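You operate a simulated robot arm through the tools that you are given. There is no shell and no other tool.

You are at the controls of a simulated robot arm. One attempt, no reset.

Task
Sponge the smudges off the fridge door and the freezer door.
Fine: wet the sponge in the bowl of suds first, put it back after. What is to be rubbed or washed off counts as gone when no trace of it is left.
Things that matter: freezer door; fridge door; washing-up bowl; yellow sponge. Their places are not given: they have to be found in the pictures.

The check looks at the end state, three seconds after you hand in, the way a careful person would. Anything else that was tipped, shoved, dropped, spilled or broken makes it a failure.

Robot
A 6-joint arm with a two-finger parallel gripper, fixed in place. Base frame: the origin is on the floor under the middle of its stand, x ahead of it, y to its left, z up. Readings come in cm, rad, newtons and seconds.
With the tool pointing down near the work surface it reaches from about 14 to 82 cm from the base axis. Its first joint turns from -2.897 to 2.897 rad. Payload 3.91 kg.
The TCP is the grasp point between the finger pads, 3 cm short of the fingertips. In the tool frame z runs along the fingers and y along their closing line. Largest opening 11 cm; finger width 2, thickness 1; the body of the gripper, 4.8 by 11.2 cm, starts 5.5 cm behind the TCP.
Orientation is that of the tool frame in the base frame, as [roll, pitch, yaw] about the fixed x, y, z axes, in that order (R = Rz(yaw) Ry(pitch) Rx(roll)). With the fingers straight down and closing along the base's y, the tool's x points along the base's -x, its y along +y and its z along -z.

Tools
- The arm moves only by the tool arm_command. Its argument "rows" is a list of rows, each an object of numbers (a shift or turn left out is 0, a gripper value left out holds the last): "tx", "ty", "tz": the shift along the base's x, y, z in units of 25 mm (1.0 is 25 mm); "ax", "ay", "az": the turn, a rotation vector about the base's x, y, z in units of 4 degrees (1.0 is 4 degrees); "gripper": the finger opening in m, from 0 to 0.11. In form: [{"tx": .., "ty": .., "tz": .., "ax": .., "ay": .., "az": .., "gripper": ..}, ...]. A call has 1 to 20 rows; each row shifts and turns the commanded pose from where the row before left it. A call with a number of a shift or a turn outside -1 to 1 is refused whole. Rows are played at 5 a second. More than 5 cm and 0.15 rad between two rows, or a gripper value outside its range, and nothing of the call is played. Where a pose cannot be reached the arm comes as near as it can. A force on the tool above 70 N (or 10 N above the force at the start of the call, whichever is more), or a blocked arm, ends the call early, and 0.2 s more pass. Each finger travels about 10.8 cm/s and halts on what it meets, pressing with about 21 N; the grip force reading is that of the motor and also rises with nothing between the fingers. The clock runs only during rows and for 0.2 s after the last one: add rows that do not move to give the fingers time. It gives the time, the measured TCP pose, the force on the tool (base axes), the opening and the grip force at its end, in the units of the frame above (readings bear some noise), with the torque about the TCP (base axes, N m) and any sound that the robot's microphone picked up.
- Cameras (640 x 400 px; columns grow to the right, rows downward): "scene" is fixed at [39.98, -65.01, 125.41]; the picture's right is [1.00, 0.08, 0.00], its down [0.02, -0.24, -0.97] and it looks along [-0.07, 0.97, -0.24] (base axes); focal length 300 px, centre (320, 200). "wrist" rides on the gripper at [7.7, 0.7, -11.5] in the tool frame; the picture's right is [-0.09, 1.00, 0.00], its down [-0.80, -0.07, -0.59] and it looks along [-0.59, -0.05, 0.80] (tool axes); focal length 270 px, centre (320, 200).
- snapshot(camera): a new picture of that camera. No time passes.
- slide_trunk(by): slides the trunk up (or, below 0, down) by that many cm; the arm rides with it, the base frame stays. It gives what a move gives, with no picture.
- pixel_to_xyz(camera, pixels): there is no depth. For up to 12 entries [column, row, z] of the newest picture of that camera ("zoom" is the newest enlarged one), the place [x, y] in the base frame at which the ray of that pixel passes the height z, good to about 0.3 cm. No time passes.
- zoom(camera, box): a new picture of the part [left, top, right, bottom] of that camera's present view, enlarged. No time passes.
- job_done(): hands the job in; it is judged then, once.

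Leave the gripper open and the arm clear of the work at the hand-in unless told otherwise.

The tools are called as name(argument=value, ...) on one line, values as JSON. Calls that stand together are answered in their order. arm_command: Moves the arm, as the interface text tells. Its arguments: {"type":"object","properties":{"rows":{"type":"array"}},"required":["rows"]} The other tools are called the same way: slide_trunk (by) moves the trunk up or down; snapshot (camera) takes a picture; pixel_to_xyz (camera, pixels) gives the place at which the rays of pixels pass given heights; zoom (camera, box) takes an enlarged picture of a part of a camera's view; job_done () hands the job in.

At the start:

```text
time: 0.0
ee_pos: [19.76, 29.92, 132.26]
orientation: [-3.14, -0.001, 3.141]
force: [-0.2, -0.3, -0.8]
moment: [-0.05, 0.02, -0.01]
gripper_width: 11.0
grip_force: 0.1
trunk travel left (down, up): [-42.5, 11.5]
```

scene: 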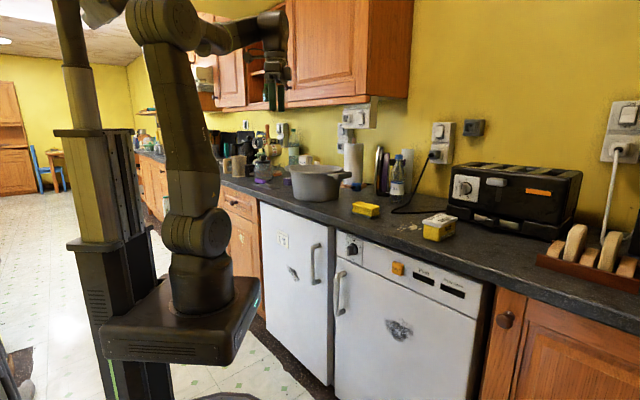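
wrist: 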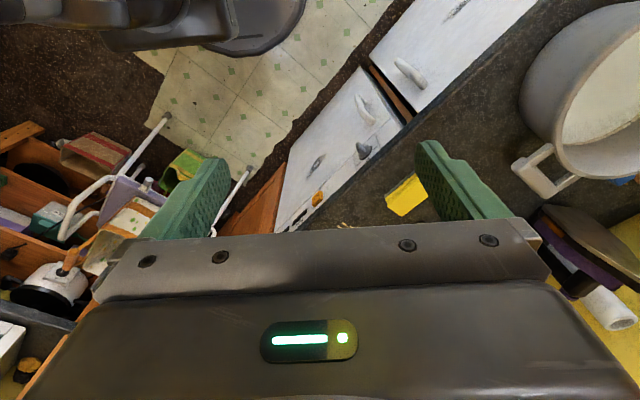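

The scene shows two white doors with grey smudges, near (293,273) and (399,329). There is a yellow item at (366,209), another yellow item with a white top at (438,226), and a big grey pot or bowl at (316,180). I'll zoom in on these to tell them apart.

zoom(camera="scene", box=[240, 140, 480, 290])

zoom(camera="scene", box=[250, 200, 490, 400])

snapshot(camera="wrist")

```text
2.67 times, centred on (360, 215) of scene
```

zoom: 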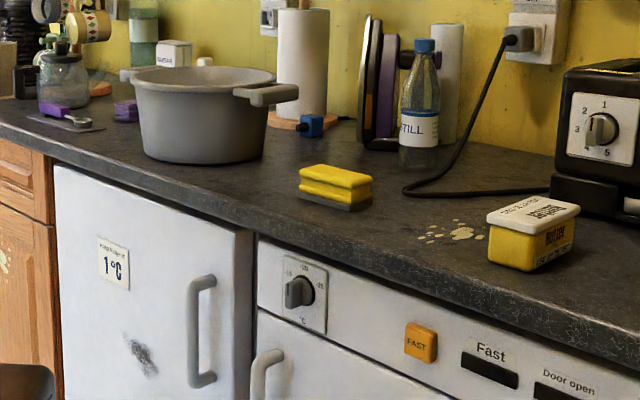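

```text
2.00 times, centred on (370, 300) of scene
```

zoom: 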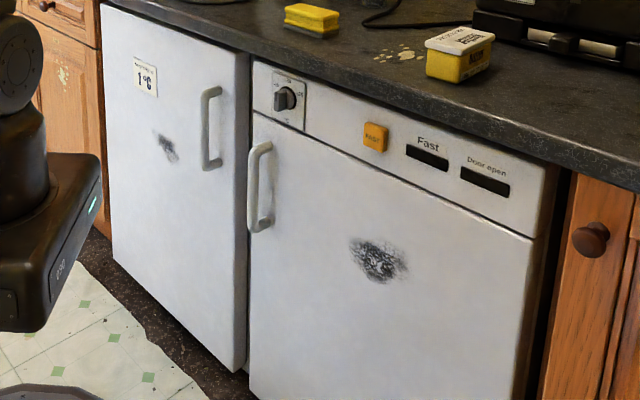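

```text
taken
```

wrist: 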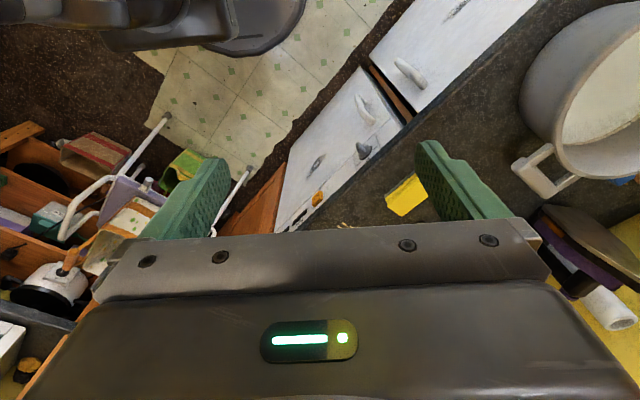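

The sponge appears to be the yellow block with a dark underside at scene (366,210), and in the wrist view at (405,195). The item at (438,226) is a butter tub. The grey pot holds pale suds, so it is the washing-up bowl. Next I'll compare rays from both cameras to get heights and the line of the doors.

pixel_to_xyz(camera="scene", pixels=[[366, 210, 90], [366, 210, 94], [366, 210, 98], [260, 203, 88], [333, 227, 88], [338, 228, 88], [480, 285, 88], [293, 274, 70], [399, 330, 70], [316, 165, 105], [316, 200, 92]])

pixel_to_xyz(camera="wrist", pixels=[[405, 195, 90], [405, 195, 94], [405, 195, 98], [410, 118, 92], [540, 2, 92], [290, 228, 92], [610, 80, 105], [545, 165, 105], [605, 175, 105]])

zoom(camera="wrist", box=[260, 0, 640, 240])

zoom(camera="scene", box=[250, 150, 410, 250])

```text
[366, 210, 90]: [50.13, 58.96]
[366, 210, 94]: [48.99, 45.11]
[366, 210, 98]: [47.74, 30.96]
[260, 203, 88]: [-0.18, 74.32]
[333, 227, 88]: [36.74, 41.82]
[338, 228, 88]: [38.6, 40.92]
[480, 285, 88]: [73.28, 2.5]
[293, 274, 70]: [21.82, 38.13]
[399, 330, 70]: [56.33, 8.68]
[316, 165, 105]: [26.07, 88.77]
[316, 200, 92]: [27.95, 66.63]
```

```text
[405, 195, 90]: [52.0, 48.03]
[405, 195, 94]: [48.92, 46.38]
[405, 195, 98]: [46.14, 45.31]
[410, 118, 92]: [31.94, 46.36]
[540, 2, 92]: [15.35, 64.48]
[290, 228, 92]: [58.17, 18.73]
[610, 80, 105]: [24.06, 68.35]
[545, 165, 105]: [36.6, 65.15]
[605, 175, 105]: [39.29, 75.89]
```

```text
1.67 times, centred on (450, 120) of wrist
```

zoom: 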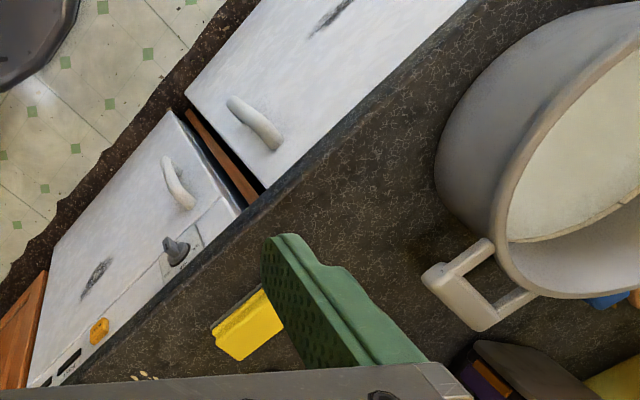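

```text
4.00 times, centred on (330, 200) of scene
```

zoom: 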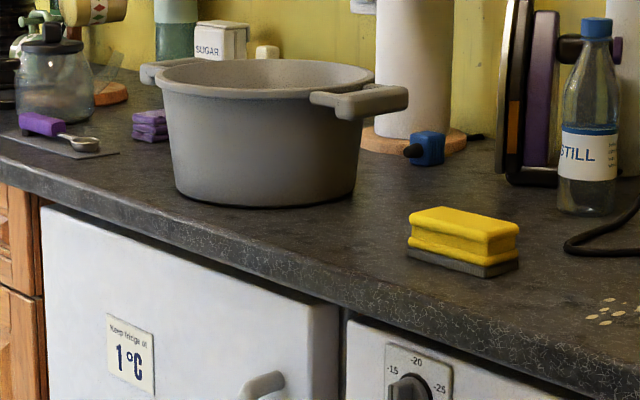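

Triangulating by hand puts the sponge near (49, 46.5, 93.7), with the doors running diagonally at about 45° to the base axes. I'll check the door features seen in both cameras at several heights: the freezer smudge at scene (399,330) and wrist (316,168), the orange FAST button, and the knob.

pixel_to_xyz(camera="scene", pixels=[[399, 330, 56], [399, 330, 60], [399, 330, 64], [397, 268, 74], [397, 268, 78], [397, 268, 82], [352, 249, 78], [352, 249, 82], [352, 249, 86], [293, 274, 54], [293, 274, 58], [293, 274, 62]])

pixel_to_xyz(camera="wrist", pixels=[[316, 168, 56], [316, 168, 60], [316, 168, 64], [317, 199, 74], [317, 199, 78], [317, 199, 82], [363, 152, 78], [363, 152, 82], [363, 152, 86], [456, 9, 54], [456, 9, 58], [456, 9, 62]])

```text
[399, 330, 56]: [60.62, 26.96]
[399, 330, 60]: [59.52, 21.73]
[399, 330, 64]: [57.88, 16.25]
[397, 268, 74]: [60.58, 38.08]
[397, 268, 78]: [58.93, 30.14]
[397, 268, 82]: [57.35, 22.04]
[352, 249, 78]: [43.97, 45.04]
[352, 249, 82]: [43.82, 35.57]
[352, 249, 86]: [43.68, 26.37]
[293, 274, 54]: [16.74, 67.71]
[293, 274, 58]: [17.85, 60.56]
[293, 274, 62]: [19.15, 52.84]
```

```text
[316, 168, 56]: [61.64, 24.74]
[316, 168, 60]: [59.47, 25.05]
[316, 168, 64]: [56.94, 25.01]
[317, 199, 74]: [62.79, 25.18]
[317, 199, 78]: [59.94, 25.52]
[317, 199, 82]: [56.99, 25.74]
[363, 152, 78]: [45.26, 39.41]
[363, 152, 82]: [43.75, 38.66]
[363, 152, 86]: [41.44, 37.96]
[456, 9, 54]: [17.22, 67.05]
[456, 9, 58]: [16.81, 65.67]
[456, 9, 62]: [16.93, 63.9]
```

The two cameras agree on these positions:

| Feature | Position (x, y, z) |
|---|---|
| Freezer smudge | about (60.5, 25, 57.5) |
| Fridge smudge | about (17, 67, 54.5) |
| FAST button | about (58, 25.6, 80) |
| Sponge | about (49, 46.5, 93.7) |

That puts the door plane normal near (0.69, 0.72), 60 cm from the base axis. I'll move above the sponge, staying high, for a closer wrist view.

arm_command(rows=[{"tx": 0.9, "ty": 0.4, "tz": -0.4, "gripper": 0.11}, {"tx": 0.9, "ty": 0.4, "tz": -0.4}, {"tx": 0.9, "ty": 0.4, "tz": -0.4}, {"tx": 0.9, "ty": 0.4, "tz": -0.4}, {"tx": 0.9, "ty": 0.4, "tz": -0.4}, {"tx": 0.9, "ty": 0.4, "tz": -0.4}, {"tx": 0.9, "ty": 0.4, "tz": -0.4}, {"tx": 0.9, "ty": 0.4, "tz": -0.4}, {"tx": 0.9, "ty": 0.4, "tz": -0.4}, {"tx": 0.9, "ty": 0.4, "tz": -0.4}, {}])

snapshot(camera="wrist")

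snapshot(camera="scene")

```text
time: 2.4
ee_pos: [42.11, 39.92, 122.15]
orientation: [3.14, 0.0, 3.14]
force: [0.3, 0.2, -0.5]
moment: [-0.01, -0.01, 0.0]
gripper_width: 10.99
grip_force: 0.1
trunk travel left (down, up): [-42.5, 11.5]
```

```text
taken
```

wrist: 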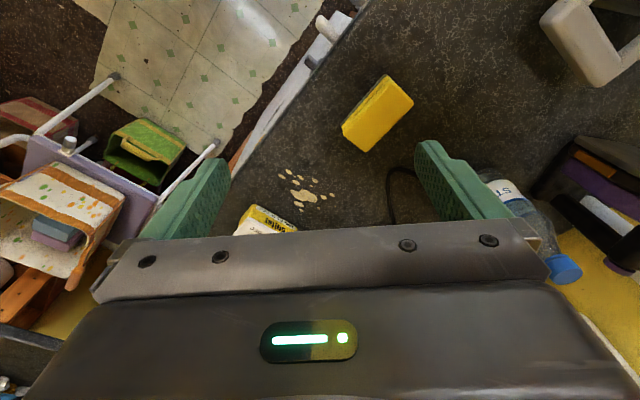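

```text
taken
```

scene: 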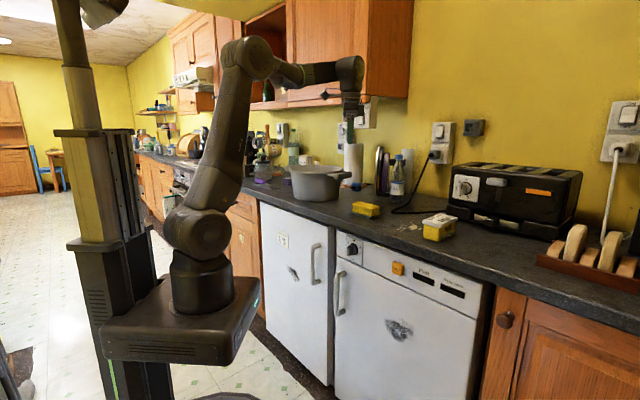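

I can see the sponge in the wrist view at about (378,112). I'll zoom in for its corners.

zoom(camera="wrist", box=[300, 50, 460, 170])

zoom(camera="scene", box=[330, 180, 410, 230])

```text
3.33 times, centred on (380, 110) of wrist
```

zoom: 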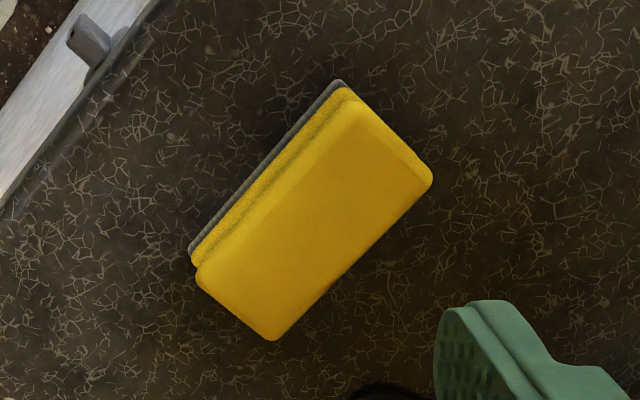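

```text
8.00 times, centred on (370, 205) of scene
```

zoom: 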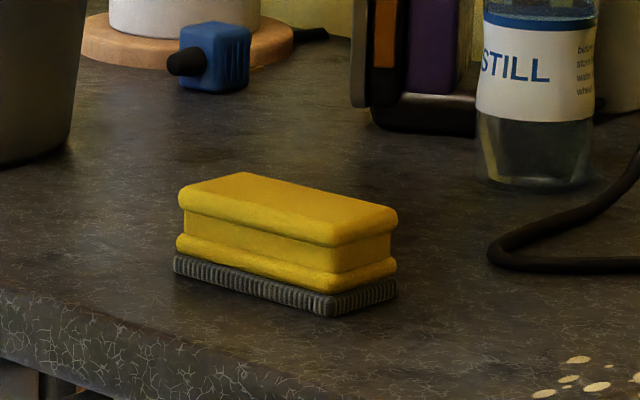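

Both views show the sponge with finger grooves along its sides and a dark scourer underneath. I'll triangulate its top and bottom corners.

pixel_to_xyz(camera="scene", pixels=[[371.6, 210.6, 94], [371.6, 210.6, 96], [379.75, 206.25, 94], [379.75, 206.25, 96], [352.5, 204.4, 94], [352.5, 204.4, 96], [371.5, 219.4, 90], [371.5, 219.4, 92], [351.9, 213.1, 90], [351.9, 213.1, 92]])

pixel_to_xyz(camera="wrist", pixels=[[342.5, 131, 94], [342.5, 131, 96], [365.9, 152, 94], [365.9, 152, 96], [389, 79.1, 94], [389, 79.1, 96], [413.6, 103.4, 95], [341, 125, 90], [341, 125, 92], [385.4, 74, 90], [385.4, 74, 92]])

```text
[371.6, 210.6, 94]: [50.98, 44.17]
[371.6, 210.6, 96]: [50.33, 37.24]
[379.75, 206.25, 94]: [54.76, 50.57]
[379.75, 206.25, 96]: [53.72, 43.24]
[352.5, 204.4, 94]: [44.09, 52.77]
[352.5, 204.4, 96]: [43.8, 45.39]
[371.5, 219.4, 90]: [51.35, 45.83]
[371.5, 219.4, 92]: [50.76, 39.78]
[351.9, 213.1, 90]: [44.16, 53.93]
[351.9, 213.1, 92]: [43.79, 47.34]
```

```text
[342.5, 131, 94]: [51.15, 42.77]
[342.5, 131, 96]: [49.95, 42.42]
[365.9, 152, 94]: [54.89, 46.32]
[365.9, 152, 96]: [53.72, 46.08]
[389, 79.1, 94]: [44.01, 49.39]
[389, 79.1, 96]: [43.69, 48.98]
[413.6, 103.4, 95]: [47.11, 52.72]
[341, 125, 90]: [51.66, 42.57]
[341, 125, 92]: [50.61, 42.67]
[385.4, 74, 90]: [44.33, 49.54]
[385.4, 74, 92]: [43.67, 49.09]
```

The sponge measures about 9.5 × 5 × 3.7 cm. Its centre is at (48.95, 47.7), the top is at z≈94.9, and the counter is at z≈91.2. Its long side runs along the counter. I'll turn the tool -44° about z so the fingers close across its width, and hover above it.

arm_command(rows=[{"tx": 0.249, "ty": 0.283, "tz": -0.4, "az": -1}, {"tx": 0.249, "ty": 0.283, "tz": -0.4, "az": -1}, {"tx": 0.249, "ty": 0.283, "tz": -0.4, "az": -1}, {"tx": 0.249, "ty": 0.283, "tz": -0.4, "az": -1}, {"tx": 0.249, "ty": 0.283, "tz": -0.4, "az": -1}, {"tx": 0.249, "ty": 0.283, "tz": -0.4, "az": -1}, {"tx": 0.249, "ty": 0.283, "tz": -0.4, "az": -1}, {"tx": 0.249, "ty": 0.283, "tz": -0.4, "az": -1}, {"tx": 0.249, "ty": 0.283, "tz": -0.4, "az": -1}, {"tx": 0.249, "ty": 0.283, "tz": -0.4, "az": -1}, {"tx": 0.249, "ty": 0.283, "tz": -0.4, "az": -1}, {}])

snapshot(camera="wrist")

snapshot(camera="scene")

```text
time: 5.0
ee_pos: [48.98, 47.84, 111.29]
orientation: [3.141, 0.001, 2.375]
force: [0.0, 0.1, 0.2]
moment: [-0.01, -0.01, 0.0]
gripper_width: 10.99
grip_force: 0.1
trunk travel left (down, up): [-42.5, 11.5]
```

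```text
taken
```

wrist: 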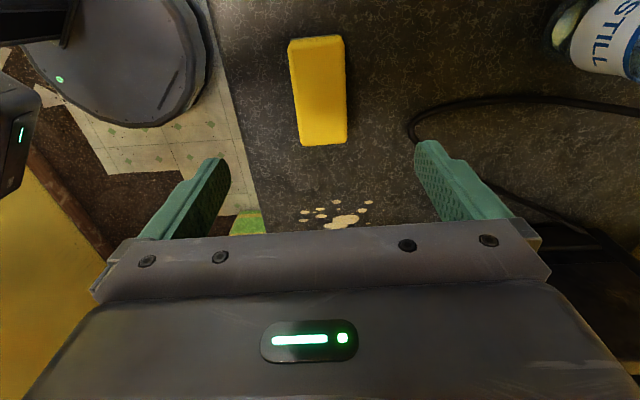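

```text
taken
```

scene: 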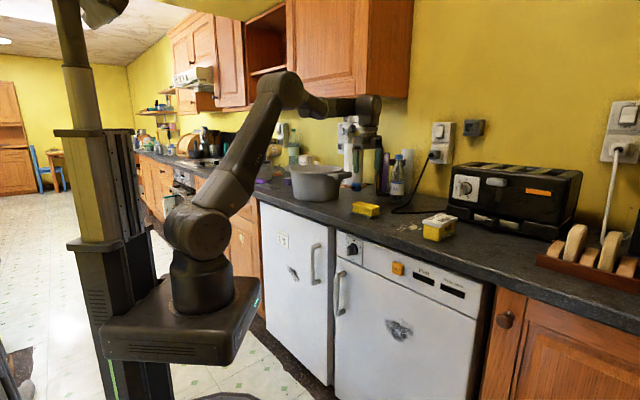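

The sponge sits centred and aligned between the fingers, spanning rows 40 to 143 around column 320, which matches my prediction. I'll descend to TCP z≈95.3, leaving the fingertips about 1.1 cm above the counter.

arm_command(rows=[{"tz": -0.8}, {"tz": -0.8}, {"tz": -0.8}, {"tz": -0.8}, {"tz": -0.8}, {"tz": -0.8}, {"tz": -0.8}, {"tz": -0.8}, {}, {}])

snapshot(camera="wrist")

zoom(camera="scene", box=[310, 140, 430, 230])

```text
time: 7.2
ee_pos: [49.0, 47.67, 95.29]
orientation: [-3.14, -0.001, 2.372]
force: [0.2, 0.1, -0.2]
moment: [0.0, 0.02, 0.01]
gripper_width: 10.99
grip_force: 0.1
trunk travel left (down, up): [-42.5, 11.5]
```

```text
taken
```

wrist: 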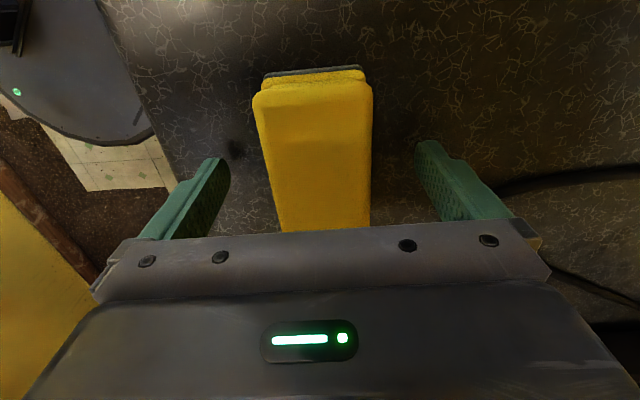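

```text
4.44 times, centred on (370, 185) of scene
```

zoom: 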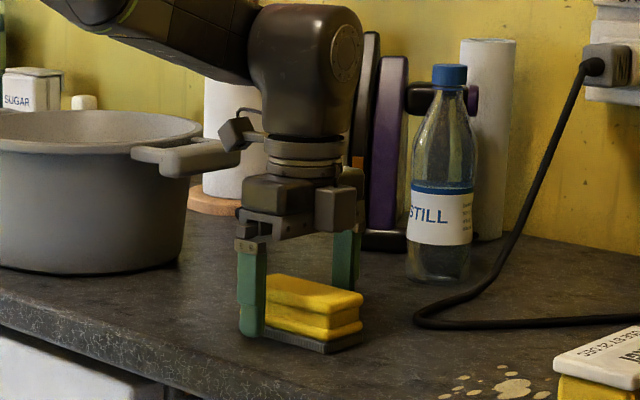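

The fingers straddle the sponge and its centreline falls on the tool axis. I'll close the gripper.

arm_command(rows=[{"gripper": 0.05}, {"gripper": 0.03}, {"gripper": 0.02}, {}, {}, {}])

zoom(camera="scene", box=[310, 140, 430, 230])

snapshot(camera="wrist")

```text
time: 8.6
ee_pos: [48.92, 47.72, 95.24]
orientation: [3.14, -0.001, 2.375]
force: [0.7, -0.5, 0.0]
moment: [0.01, 0.01, 0.0]
gripper_width: 5.11
grip_force: 21.1
trunk travel left (down, up): [-42.5, 11.5]
```

```text
4.44 times, centred on (370, 185) of scene
```

zoom: 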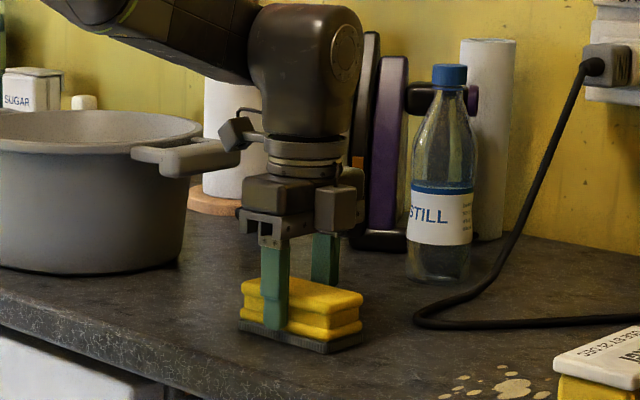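

```text
taken
```

wrist: 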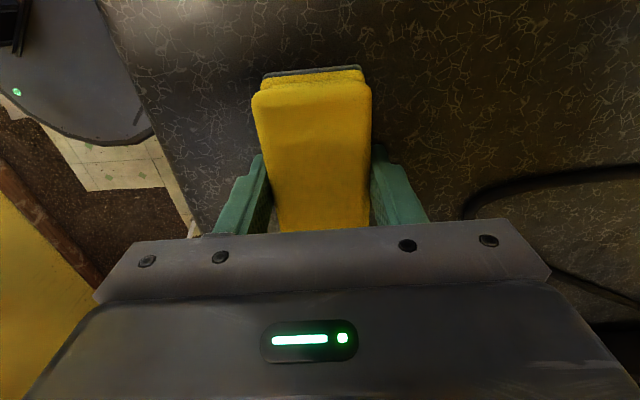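

I have the sponge gripped at a width of 5.1 cm with 21 N. The pick pose to return to is (48.95, 47.7, 95.25). I'll lift straight up and then look at the bowl.

arm_command(rows=[{"tz": 0.4}, {"tz": 0.8}, {"tz": 1}, {"tz": 1}, {"tz": 1}, {"tz": 1}, {"tz": 1}, {"tz": 1}, {"tz": 1}, {"tz": 0.8}, {}])

snapshot(camera="wrist")

snapshot(camera="scene")

```text
time: 11.0
ee_pos: [48.82, 47.74, 117.86]
orientation: [3.142, 0.0, 2.375]
force: [1.0, -0.4, -0.9]
moment: [-0.02, 0.02, -0.01]
gripper_width: 5.1
grip_force: 21.3
trunk travel left (down, up): [-42.5, 11.5]
```

```text
taken
```

wrist: 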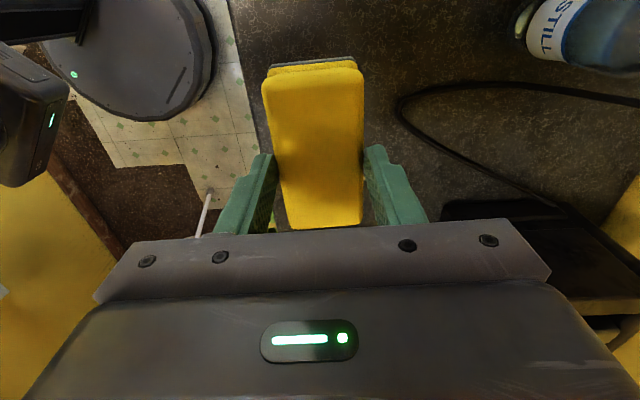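

```text
taken
```

scene: 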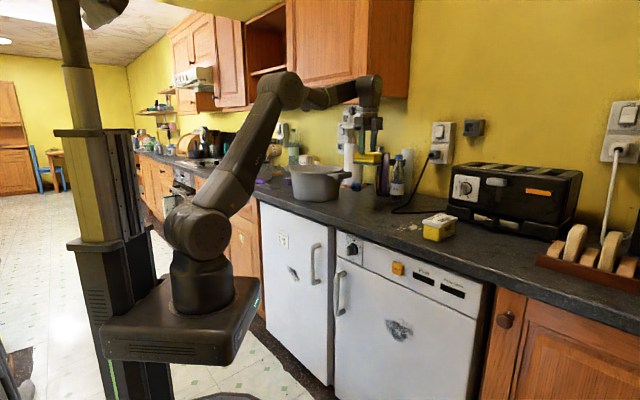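

The sponge looks slightly different in the wrist view and may have tilted in the grip. I'll zoom in on it from the scene camera.

zoom(camera="scene", box=[320, 70, 420, 190])

zoom(camera="wrist", box=[200, 40, 440, 240])

```text
3.33 times, centred on (370, 130) of scene
```

zoom: 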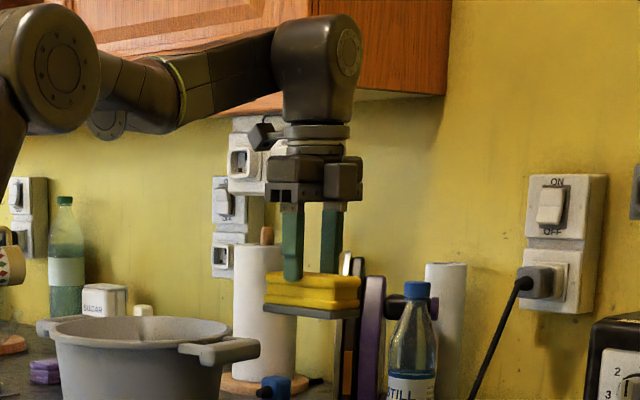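

```text
2.00 times, centred on (320, 140) of wrist
```

zoom: 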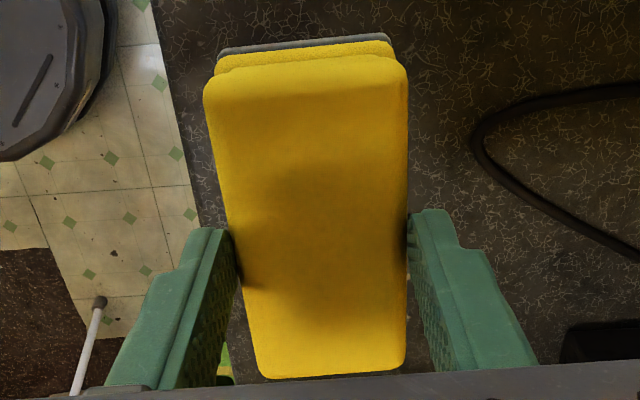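

The sponge has slid about 2 cm down in the fingers, so only its top edge is held. I'll lower it back over its spot and re-grip before it can drop.

arm_command(rows=[{"tz": -0.3}, {"tz": -0.6}, {"tz": -0.9}, {"tz": -0.9}, {"tz": -0.9}, {"tz": -0.9}, {"tz": -0.9}, {"tz": -0.9}, {"tz": -0.5}, {"tz": -0.3}, {}])

zoom(camera="scene", box=[320, 140, 420, 220])

zoom(camera="wrist", box=[200, 40, 440, 240])

```text
time: 13.4
ee_pos: [48.95, 47.95, 99.95]
orientation: [3.14, 0.0, 2.373]
force: [-0.5, 0.9, -0.3]
moment: [-0.02, 0.03, 0.03]
gripper_width: 5.08
grip_force: 20.9
trunk travel left (down, up): [-42.5, 11.5]
```

```text
5.00 times, centred on (370, 180) of scene
```

zoom: 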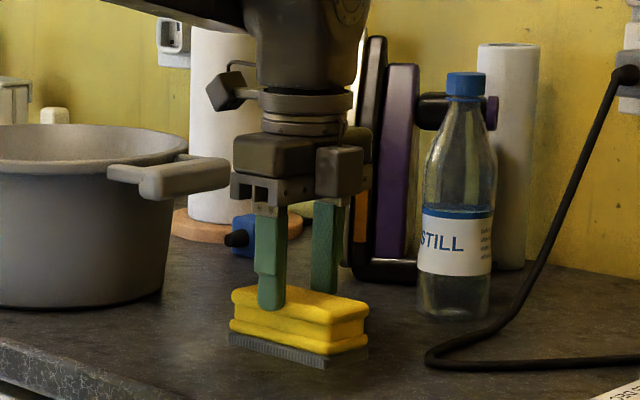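

```text
2.00 times, centred on (320, 140) of wrist
```

zoom: 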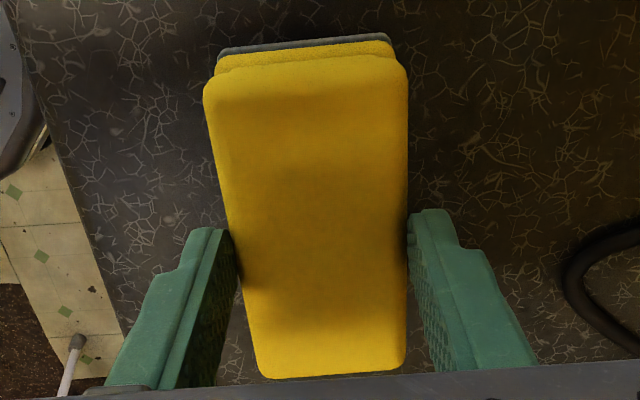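

It hasn't slipped any further, and it hangs just above the counter. I'll lower it gently until it rests, watching the force.

arm_command(rows=[{"tz": -0.2}, {"tz": -0.2}, {"tz": -0.2}, {"tz": -0.1}, {}])

zoom(camera="scene", box=[330, 170, 410, 220])

```text
time: 14.6
ee_pos: [48.85, 47.67, 98.2]
orientation: [3.141, 0.001, 2.374]
force: [-0.9, 0.0, -0.8]
moment: [0.04, 0.02, 0.0]
gripper_width: 5.08
grip_force: 21.7
trunk travel left (down, up): [-42.5, 11.5]
```

```text
8.00 times, centred on (370, 195) of scene
```

zoom: 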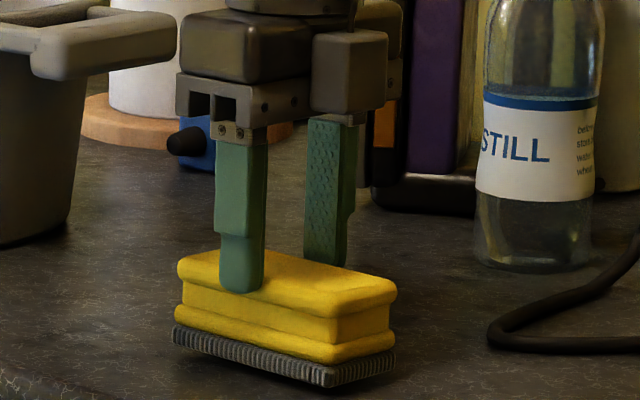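

The scourer is still about 0.5 cm above the counter, and the fingertips hold only the top lip. I'll lower a little more until it touches.

arm_command(rows=[{"tz": -0.1}, {"tz": -0.1}, {"tz": -0.04}, {}])

zoom(camera="scene", box=[330, 170, 410, 220])

```text
time: 15.6
ee_pos: [48.89, 47.69, 97.69]
orientation: [3.138, 0.0, 2.374]
force: [0.2, 0.2, 10.2]
moment: [0.22, -0.22, 0.02]
gripper_width: 5.09
grip_force: 21.2
trunk travel left (down, up): [-42.5, 11.5]
```

```text
8.00 times, centred on (370, 195) of scene
```

zoom: 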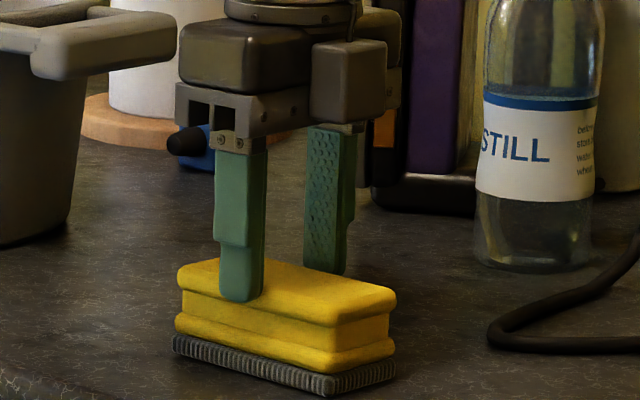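

It now rests on the counter, with a 10 N reaction. I'll open the fingers, go down to TCP z≈95, and grip again.

arm_command(rows=[{"tz": 0.1, "gripper": 0.075}, {}, {"tz": -0.3}, {"tz": -0.5}, {"tz": -0.4}, {}, {}])

zoom(camera="scene", box=[330, 170, 410, 220])

snapshot(camera="wrist")

```text
time: 17.2
ee_pos: [48.83, 47.83, 94.88]
orientation: [-3.141, 0.0, 2.373]
force: [-0.9, 0.9, -0.2]
moment: [-0.01, 0.0, 0.0]
gripper_width: 7.5
grip_force: 0.1
trunk travel left (down, up): [-42.5, 11.5]
```

```text
8.00 times, centred on (370, 195) of scene
```

zoom: 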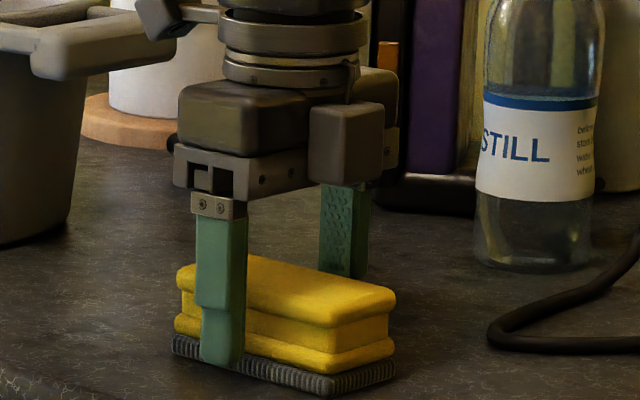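

```text
taken
```

wrist: 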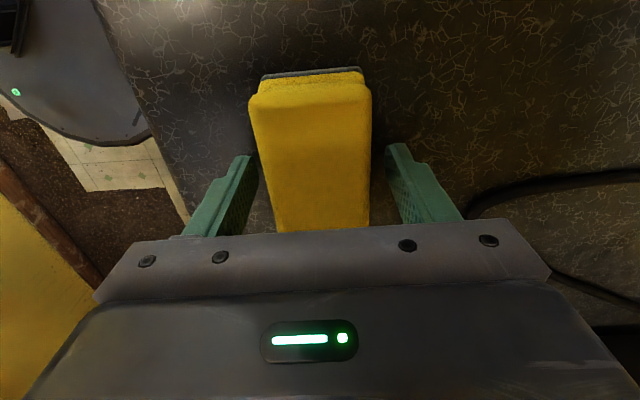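

The fingers straddle nearly the full height of the sponge. I'll close, let the grip settle, then lift slowly by a couple of cm and check for slip.

arm_command(rows=[{"gripper": 0.04}, {"gripper": 0.0}, {}, {}, {}, {}, {"tz": 0.1}, {"tz": 0.2}, {"tz": 0.2}, {"tz": 0.2}, {"tz": 0.1}, {}])

zoom(camera="scene", box=[330, 170, 410, 220])

snapshot(camera="wrist")

```text
time: 19.8
ee_pos: [48.92, 47.75, 96.8]
orientation: [3.141, 0.001, 2.375]
force: [-1.0, 0.7, -1.1]
moment: [-0.02, 0.01, 0.01]
gripper_width: 5.11
grip_force: 21.1
trunk travel left (down, up): [-42.5, 11.5]
```

```text
8.00 times, centred on (370, 195) of scene
```

zoom: 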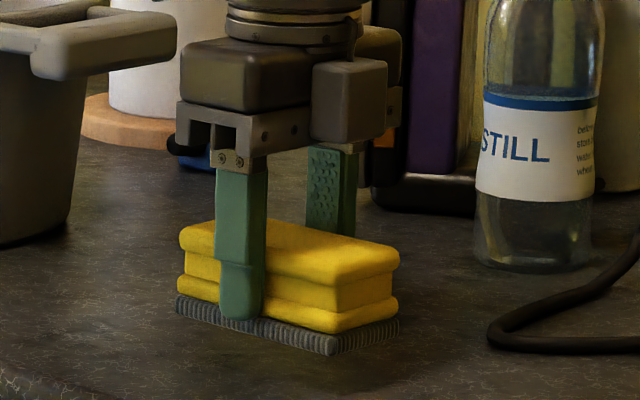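

```text
taken
```

wrist: 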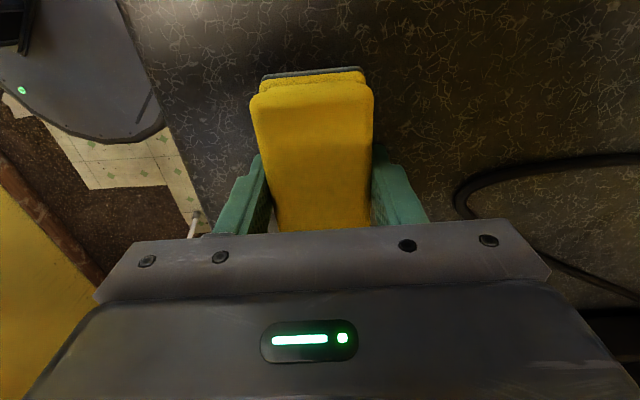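

There's no slip this time. The sponge is held with about 0.8 cm sticking out past the fingertips. I'll keep lifting slowly.

arm_command(rows=[{"tz": 0.1}, {"tz": 0.2}, {"tz": 0.3}, {"tz": 0.4}, {"tz": 0.4}, {"tz": 0.4}, {"tz": 0.4}, {"tz": 0.4}, {"tz": 0.4}, {"tz": 0.4}, {"tz": 0.4}, {"tz": 0.4}, {"tz": 0.4}, {"tz": 0.4}, {"tz": 0.4}, {"tz": 0.4}, {"tz": 0.4}, {"tz": 0.3}, {"tz": 0.2}, {"tz": 0.1}])

snapshot(camera="wrist")

zoom(camera="scene", box=[260, 70, 420, 210])

```text
time: 24.0
ee_pos: [48.89, 47.79, 113.92]
orientation: [-3.141, 0.0, 2.376]
force: [0.0, -0.2, -0.5]
moment: [-0.01, -0.02, 0.01]
gripper_width: 5.12
grip_force: 21.6
trunk travel left (down, up): [-42.5, 11.5]
```

```text
taken
```

wrist: 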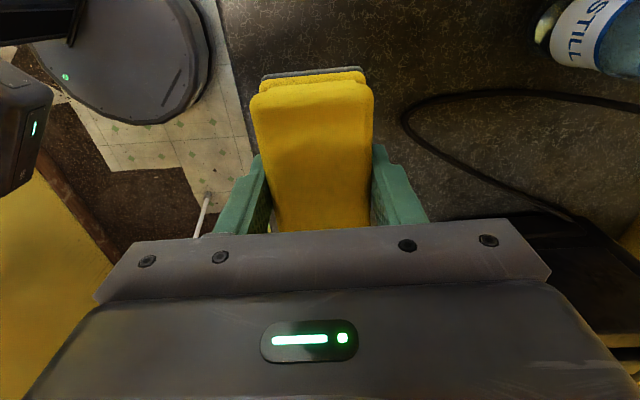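

```text
2.86 times, centred on (340, 140) of scene
```

zoom: 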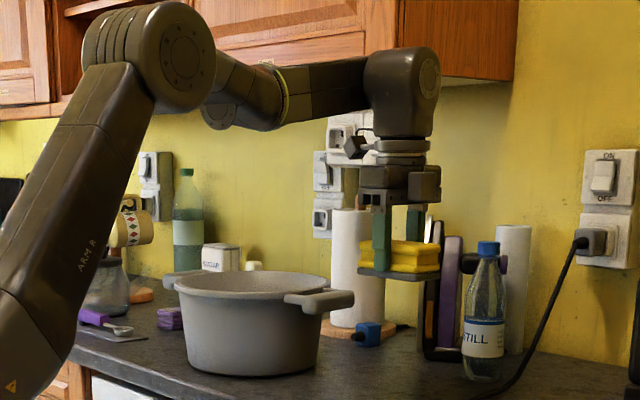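

The grip is holding well. Now I need the bowl's exact place, so I'll zoom in on it from the scene camera.

zoom(camera="scene", box=[276, 150, 364, 210])

```text
6.67 times, centred on (320, 180) of scene
```

zoom: 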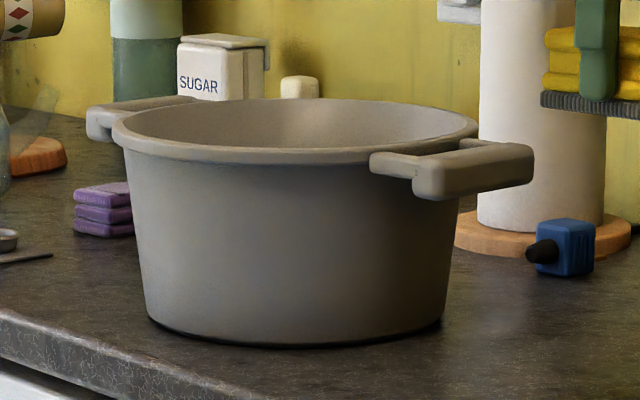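

The rim runs from (112,130) to (478,128) in this zoom, with the far edge at row 97 and the near edge at row 163. The front of the base is at row 347. I'll convert these points.

pixel_to_xyz(camera="zoom", pixels=[[295, 347, 91.2], [148, 318, 91.2], [443, 320, 91.2], [112, 130, 105], [478, 128, 105], [295, 97, 105], [295, 163, 105], [295, 97, 107], [295, 163, 107], [112, 130, 107], [478, 128, 107]])

```text
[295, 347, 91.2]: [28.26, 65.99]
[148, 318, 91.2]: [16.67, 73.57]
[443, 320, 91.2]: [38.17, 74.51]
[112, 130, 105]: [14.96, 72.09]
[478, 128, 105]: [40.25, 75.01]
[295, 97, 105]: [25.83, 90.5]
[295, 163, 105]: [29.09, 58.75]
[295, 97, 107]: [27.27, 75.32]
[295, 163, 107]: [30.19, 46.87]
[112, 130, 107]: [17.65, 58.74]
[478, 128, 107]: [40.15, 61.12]
```

The bowl's centre is about (27.3, 76.8), its rim is at z≈104.6 with a radius of about 12.8, and the suds are near z≈98. The upper cabinets start around 90 cm out along the door normal, so there is room. I'll carry the sponge slowly to above (26.5, 74.8), with its underside about 6 cm above the rim.

arm_command(rows=[{"tx": -0.153, "ty": 0.184, "tz": 0.01}, {"tx": -0.305, "ty": 0.368, "tz": 0.02}, {"tx": -0.458, "ty": 0.552, "tz": 0.02}, {"tx": -0.509, "ty": 0.614, "tz": 0.02}, {"tx": -0.509, "ty": 0.614, "tz": 0.02}, {"tx": -0.509, "ty": 0.614, "tz": 0.02}, {"tx": -0.509, "ty": 0.614, "tz": 0.02}, {"tx": -0.509, "ty": 0.614, "tz": 0.02}, {"tx": -0.509, "ty": 0.614}, {"tx": -0.509, "ty": 0.614}, {"tx": -0.509, "ty": 0.614}, {"tx": -0.509, "ty": 0.614}, {"tx": -0.509, "ty": 0.614}, {"tx": -0.509, "ty": 0.614}, {"tx": -0.509, "ty": 0.614}, {"tx": -0.509, "ty": 0.614}, {"tx": -0.509, "ty": 0.614}, {"tx": -0.458, "ty": 0.552}, {"tx": -0.305, "ty": 0.368}, {"tx": -0.153, "ty": 0.184}])

snapshot(camera="wrist")

snapshot(camera="scene")

```text
time: 28.2
ee_pos: [24.63, 68.92, 114.42]
orientation: [3.141, 0.0, 2.373]
force: [0.4, -0.2, -0.9]
moment: [0.02, 0.0, 0.01]
gripper_width: 5.1
grip_force: 21.1
out of reach, approached as far as the arm can: row 14, 15, 16, 17, 18, 19
trunk travel left (down, up): [-42.5, 11.5]
```

```text
taken
```

wrist: 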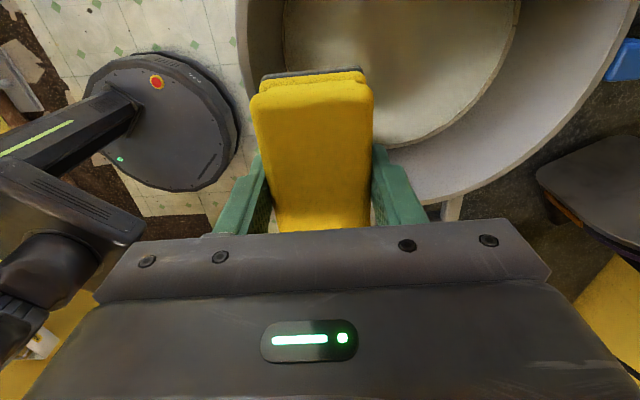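

```text
taken
```

scene: 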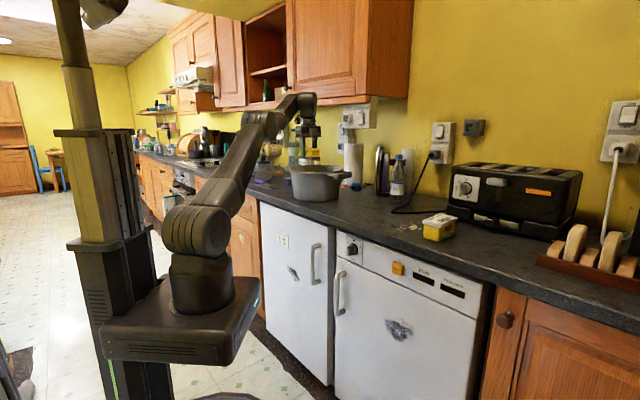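

The arm can't reach farther at this height and stopped at (24.6, 68.9). The wrist view shows the bowl with the suds inside it. I'll work out the rim and the suds outline from this picture.

zoom(camera="wrist", box=[220, 0, 640, 240])

pixel_to_xyz(camera="wrist", pixels=[[240, 20, 104.6], [240, 60, 104.6], [632, 50, 104.6], [600, 110, 104.6], [540, 163, 104.6], [450, 203, 104.6], [283, 20, 98], [283, 60, 98], [518, 10, 98], [500, 70, 98], [460, 118, 98], [390, 147, 98]])

```text
1.52 times, centred on (430, 120) of wrist
```

zoom: 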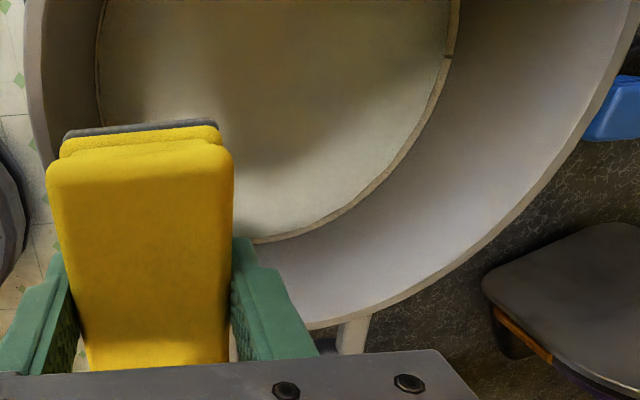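

```text
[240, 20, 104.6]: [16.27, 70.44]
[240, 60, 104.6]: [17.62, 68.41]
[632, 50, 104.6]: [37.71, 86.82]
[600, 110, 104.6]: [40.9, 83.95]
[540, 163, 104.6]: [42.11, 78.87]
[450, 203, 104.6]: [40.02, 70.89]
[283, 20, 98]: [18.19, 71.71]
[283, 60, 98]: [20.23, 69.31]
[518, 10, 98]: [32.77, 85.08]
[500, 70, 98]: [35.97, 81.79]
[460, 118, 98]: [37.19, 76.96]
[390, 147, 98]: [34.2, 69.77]
```

A circle fit puts the suds surface at z≈98, centred near (27.0, 76.8) with a radius of about 10 cm. To gain reach I'll slide the trunk up, starting with a small step to check that the grip holds.

slide_trunk(by=2)

zoom(camera="wrist", box=[200, 40, 440, 240])

```text
time: 28.9
ee_pos: [24.58, 68.98, 116.46]
orientation: [-3.141, 0.0, 2.374]
force: [0.3, -0.2, -1.3]
moment: [0.01, 0.02, 0.0]
gripper_width: 5.14
grip_force: 20.5
trunk travel left (down, up): [-44.5, 9.5]
```

```text
2.00 times, centred on (320, 140) of wrist
```

zoom: 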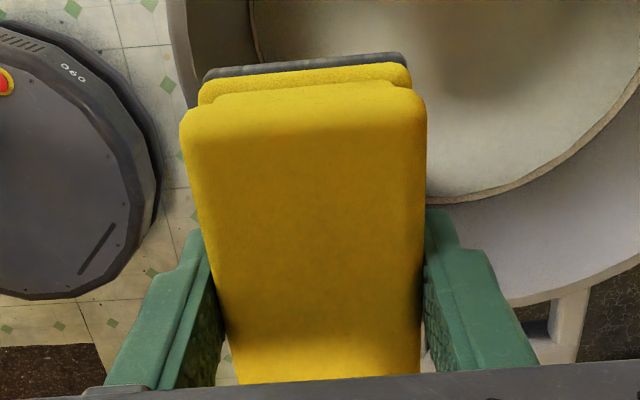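

No slip: the near end of the sponge still spans about 123 px. I'll slide up 8 more.

slide_trunk(by=4)

slide_trunk(by=4)

zoom(camera="wrist", box=[200, 40, 440, 240])

snapshot(camera="scene")

```text
time: 29.7
ee_pos: [24.76, 68.96, 120.3]
orientation: [-3.141, 0.001, 2.372]
force: [-0.6, -2.0, 0.0]
moment: [-0.03, 0.0, 0.0]
gripper_width: 5.12
grip_force: 21.0
trunk travel left (down, up): [-48.5, 5.5]
```

```text
time: 30.5
ee_pos: [24.74, 68.94, 124.22]
orientation: [3.141, 0.0, 2.373]
force: [0.1, 0.1, -0.1]
moment: [0.0, 0.01, -0.01]
gripper_width: 5.1
grip_force: 21.1
trunk travel left (down, up): [-52.5, 1.5]
```

```text
2.00 times, centred on (320, 140) of wrist
```

zoom: 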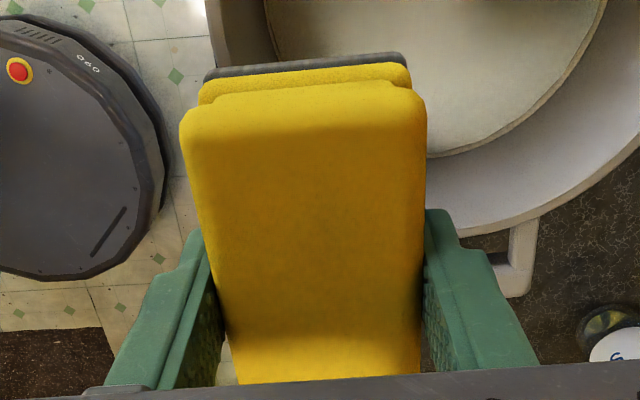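

```text
taken
```

scene: 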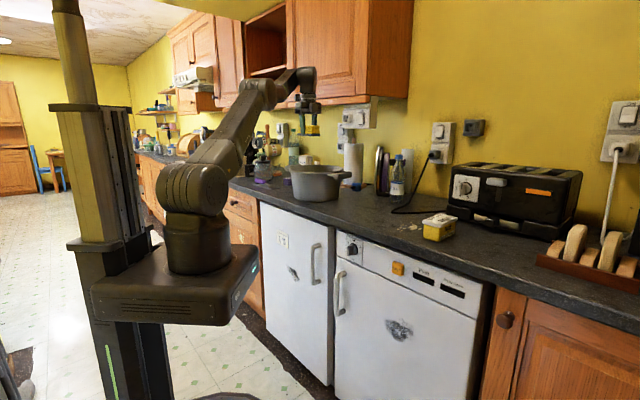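

The sponge is steady at TCP z=124.2. I'll descend slowly at this spot and check how the commanded pose responds.

arm_command(rows=[{"tz": -0.1}, {"tz": -0.2}, {"tz": -0.3}, {"tz": -0.3}, {"tz": -0.3}, {"tz": -0.2}, {"tz": -0.1}, {}])

```text
time: 32.3
ee_pos: [24.63, 68.92, 120.67]
orientation: [3.141, 0.001, 2.375]
force: [0.4, -0.4, 0.4]
moment: [0.02, 0.02, 0.02]
gripper_width: 5.1
grip_force: 21.4
trunk travel left (down, up): [-52.5, 1.5]
```

The command starts from the measured pose, which is what I want. Next I'll descend a bit more and then move outward to (26.0, 74.0) at z≈112.

arm_command(rows=[{"tz": -0.15}, {"tz": -0.3}, {"tz": -0.4}, {"tz": -0.4}, {"tz": -0.4}, {"tz": -0.3}, {"tx": 0.02, "ty": 0.07, "tz": -0.2}, {"tx": 0.04, "ty": 0.15, "tz": -0.2}, {"tx": 0.06, "ty": 0.22, "tz": -0.2}, {"tx": 0.07, "ty": 0.25, "tz": -0.2}, {"tx": 0.07, "ty": 0.25, "tz": -0.2}, {"tx": 0.07, "ty": 0.25, "tz": -0.2}, {"tx": 0.07, "ty": 0.25, "tz": -0.15}, {"tx": 0.06, "ty": 0.22, "tz": -0.1}, {"tx": 0.05, "ty": 0.2}, {"tx": 0.04, "ty": 0.14}, {"tx": 0.02, "ty": 0.07}, {}])

snapshot(camera="wrist")

zoom(camera="scene", box=[260, 70, 420, 210])

```text
time: 36.1
ee_pos: [25.82, 73.61, 111.93]
orientation: [3.139, 0.0, 2.374]
force: [-0.4, 0.3, -1.3]
moment: [0.01, 0.01, -0.01]
gripper_width: 5.13
grip_force: 21.2
out of reach, approached as far as the arm can: row 16
trunk travel left (down, up): [-52.5, 1.5]
```

```text
taken
```

wrist: 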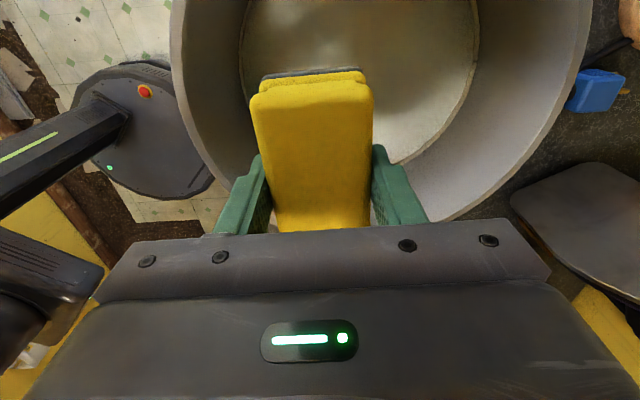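

```text
2.86 times, centred on (340, 140) of scene
```

zoom: 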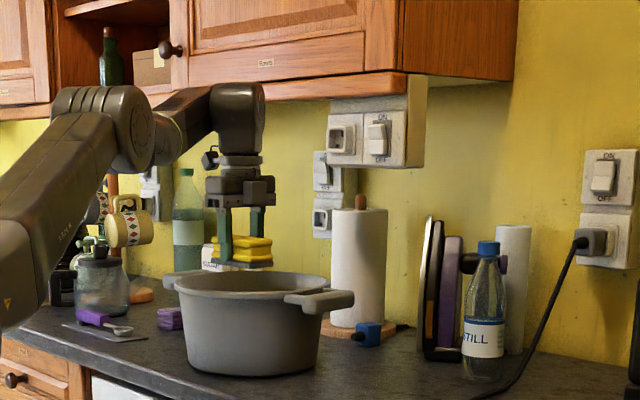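

I'm now above (25.8, 73.6). I'll re-check the suds circle from this view before dipping.

pixel_to_xyz(camera="wrist", pixels=[[240, 40, 98], [243, 80, 98], [478, 20, 98], [472, 70, 98], [440, 125, 98], [405, 155, 98], [173, 40, 105], [185, 100, 105], [590, 20, 105], [560, 110, 105], [500, 185, 105], [460, 215, 105]])

zoom(camera="wrist", box=[160, 0, 600, 240])

```text
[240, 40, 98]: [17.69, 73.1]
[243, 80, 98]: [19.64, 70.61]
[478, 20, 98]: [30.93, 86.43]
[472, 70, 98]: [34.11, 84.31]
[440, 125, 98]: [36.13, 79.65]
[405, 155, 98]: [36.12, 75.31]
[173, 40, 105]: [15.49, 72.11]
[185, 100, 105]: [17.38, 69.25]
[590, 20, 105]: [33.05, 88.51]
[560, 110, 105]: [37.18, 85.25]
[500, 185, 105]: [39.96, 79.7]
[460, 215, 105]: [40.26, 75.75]
```

```text
1.45 times, centred on (380, 120) of wrist
```

zoom: 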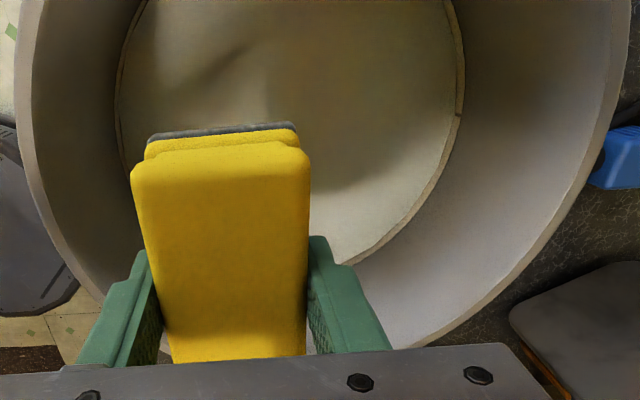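

The bowl's centre is about (27.2, 77.2) and the sponge footprint fits inside it. I'll descend slowly with a slight shift outward, first to z≈105.

arm_command(rows=[{"tz": -0.15}, {"tz": -0.25}, {"tz": -0.3}, {"tz": -0.3, "tx": 0.02, "ty": 0.08}, {"tz": -0.3, "tx": 0.03, "ty": 0.1}, {"tz": -0.3, "tx": 0.03, "ty": 0.1}, {"tz": -0.3, "tx": 0.03, "ty": 0.1}, {"tz": -0.3, "tx": 0.03, "ty": 0.1}, {"tz": -0.3, "tx": 0.02, "ty": 0.06}, {"tz": -0.2}, {"tz": -0.1}, {}])

snapshot(camera="wrist")

zoom(camera="scene", box=[260, 110, 380, 210])

```text
time: 38.7
ee_pos: [26.42, 74.99, 104.95]
orientation: [-3.141, -0.002, 2.374]
force: [0.3, -0.7, -0.9]
moment: [0.03, 0.0, 0.02]
gripper_width: 5.11
grip_force: 20.4
trunk travel left (down, up): [-52.5, 1.5]
```

```text
taken
```

wrist: 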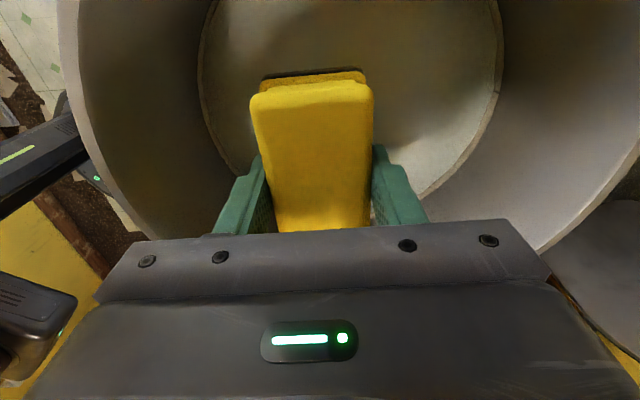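

```text
4.00 times, centred on (320, 160) of scene
```

zoom: 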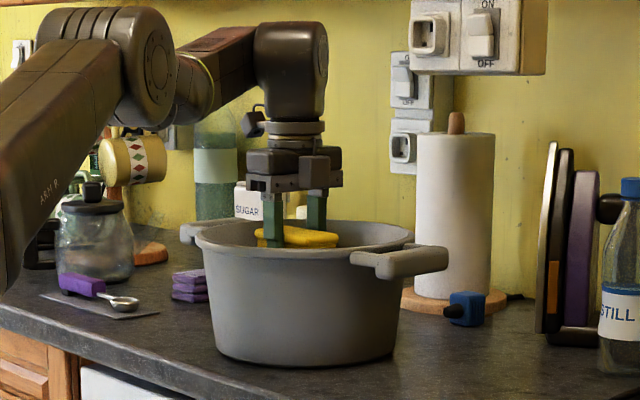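

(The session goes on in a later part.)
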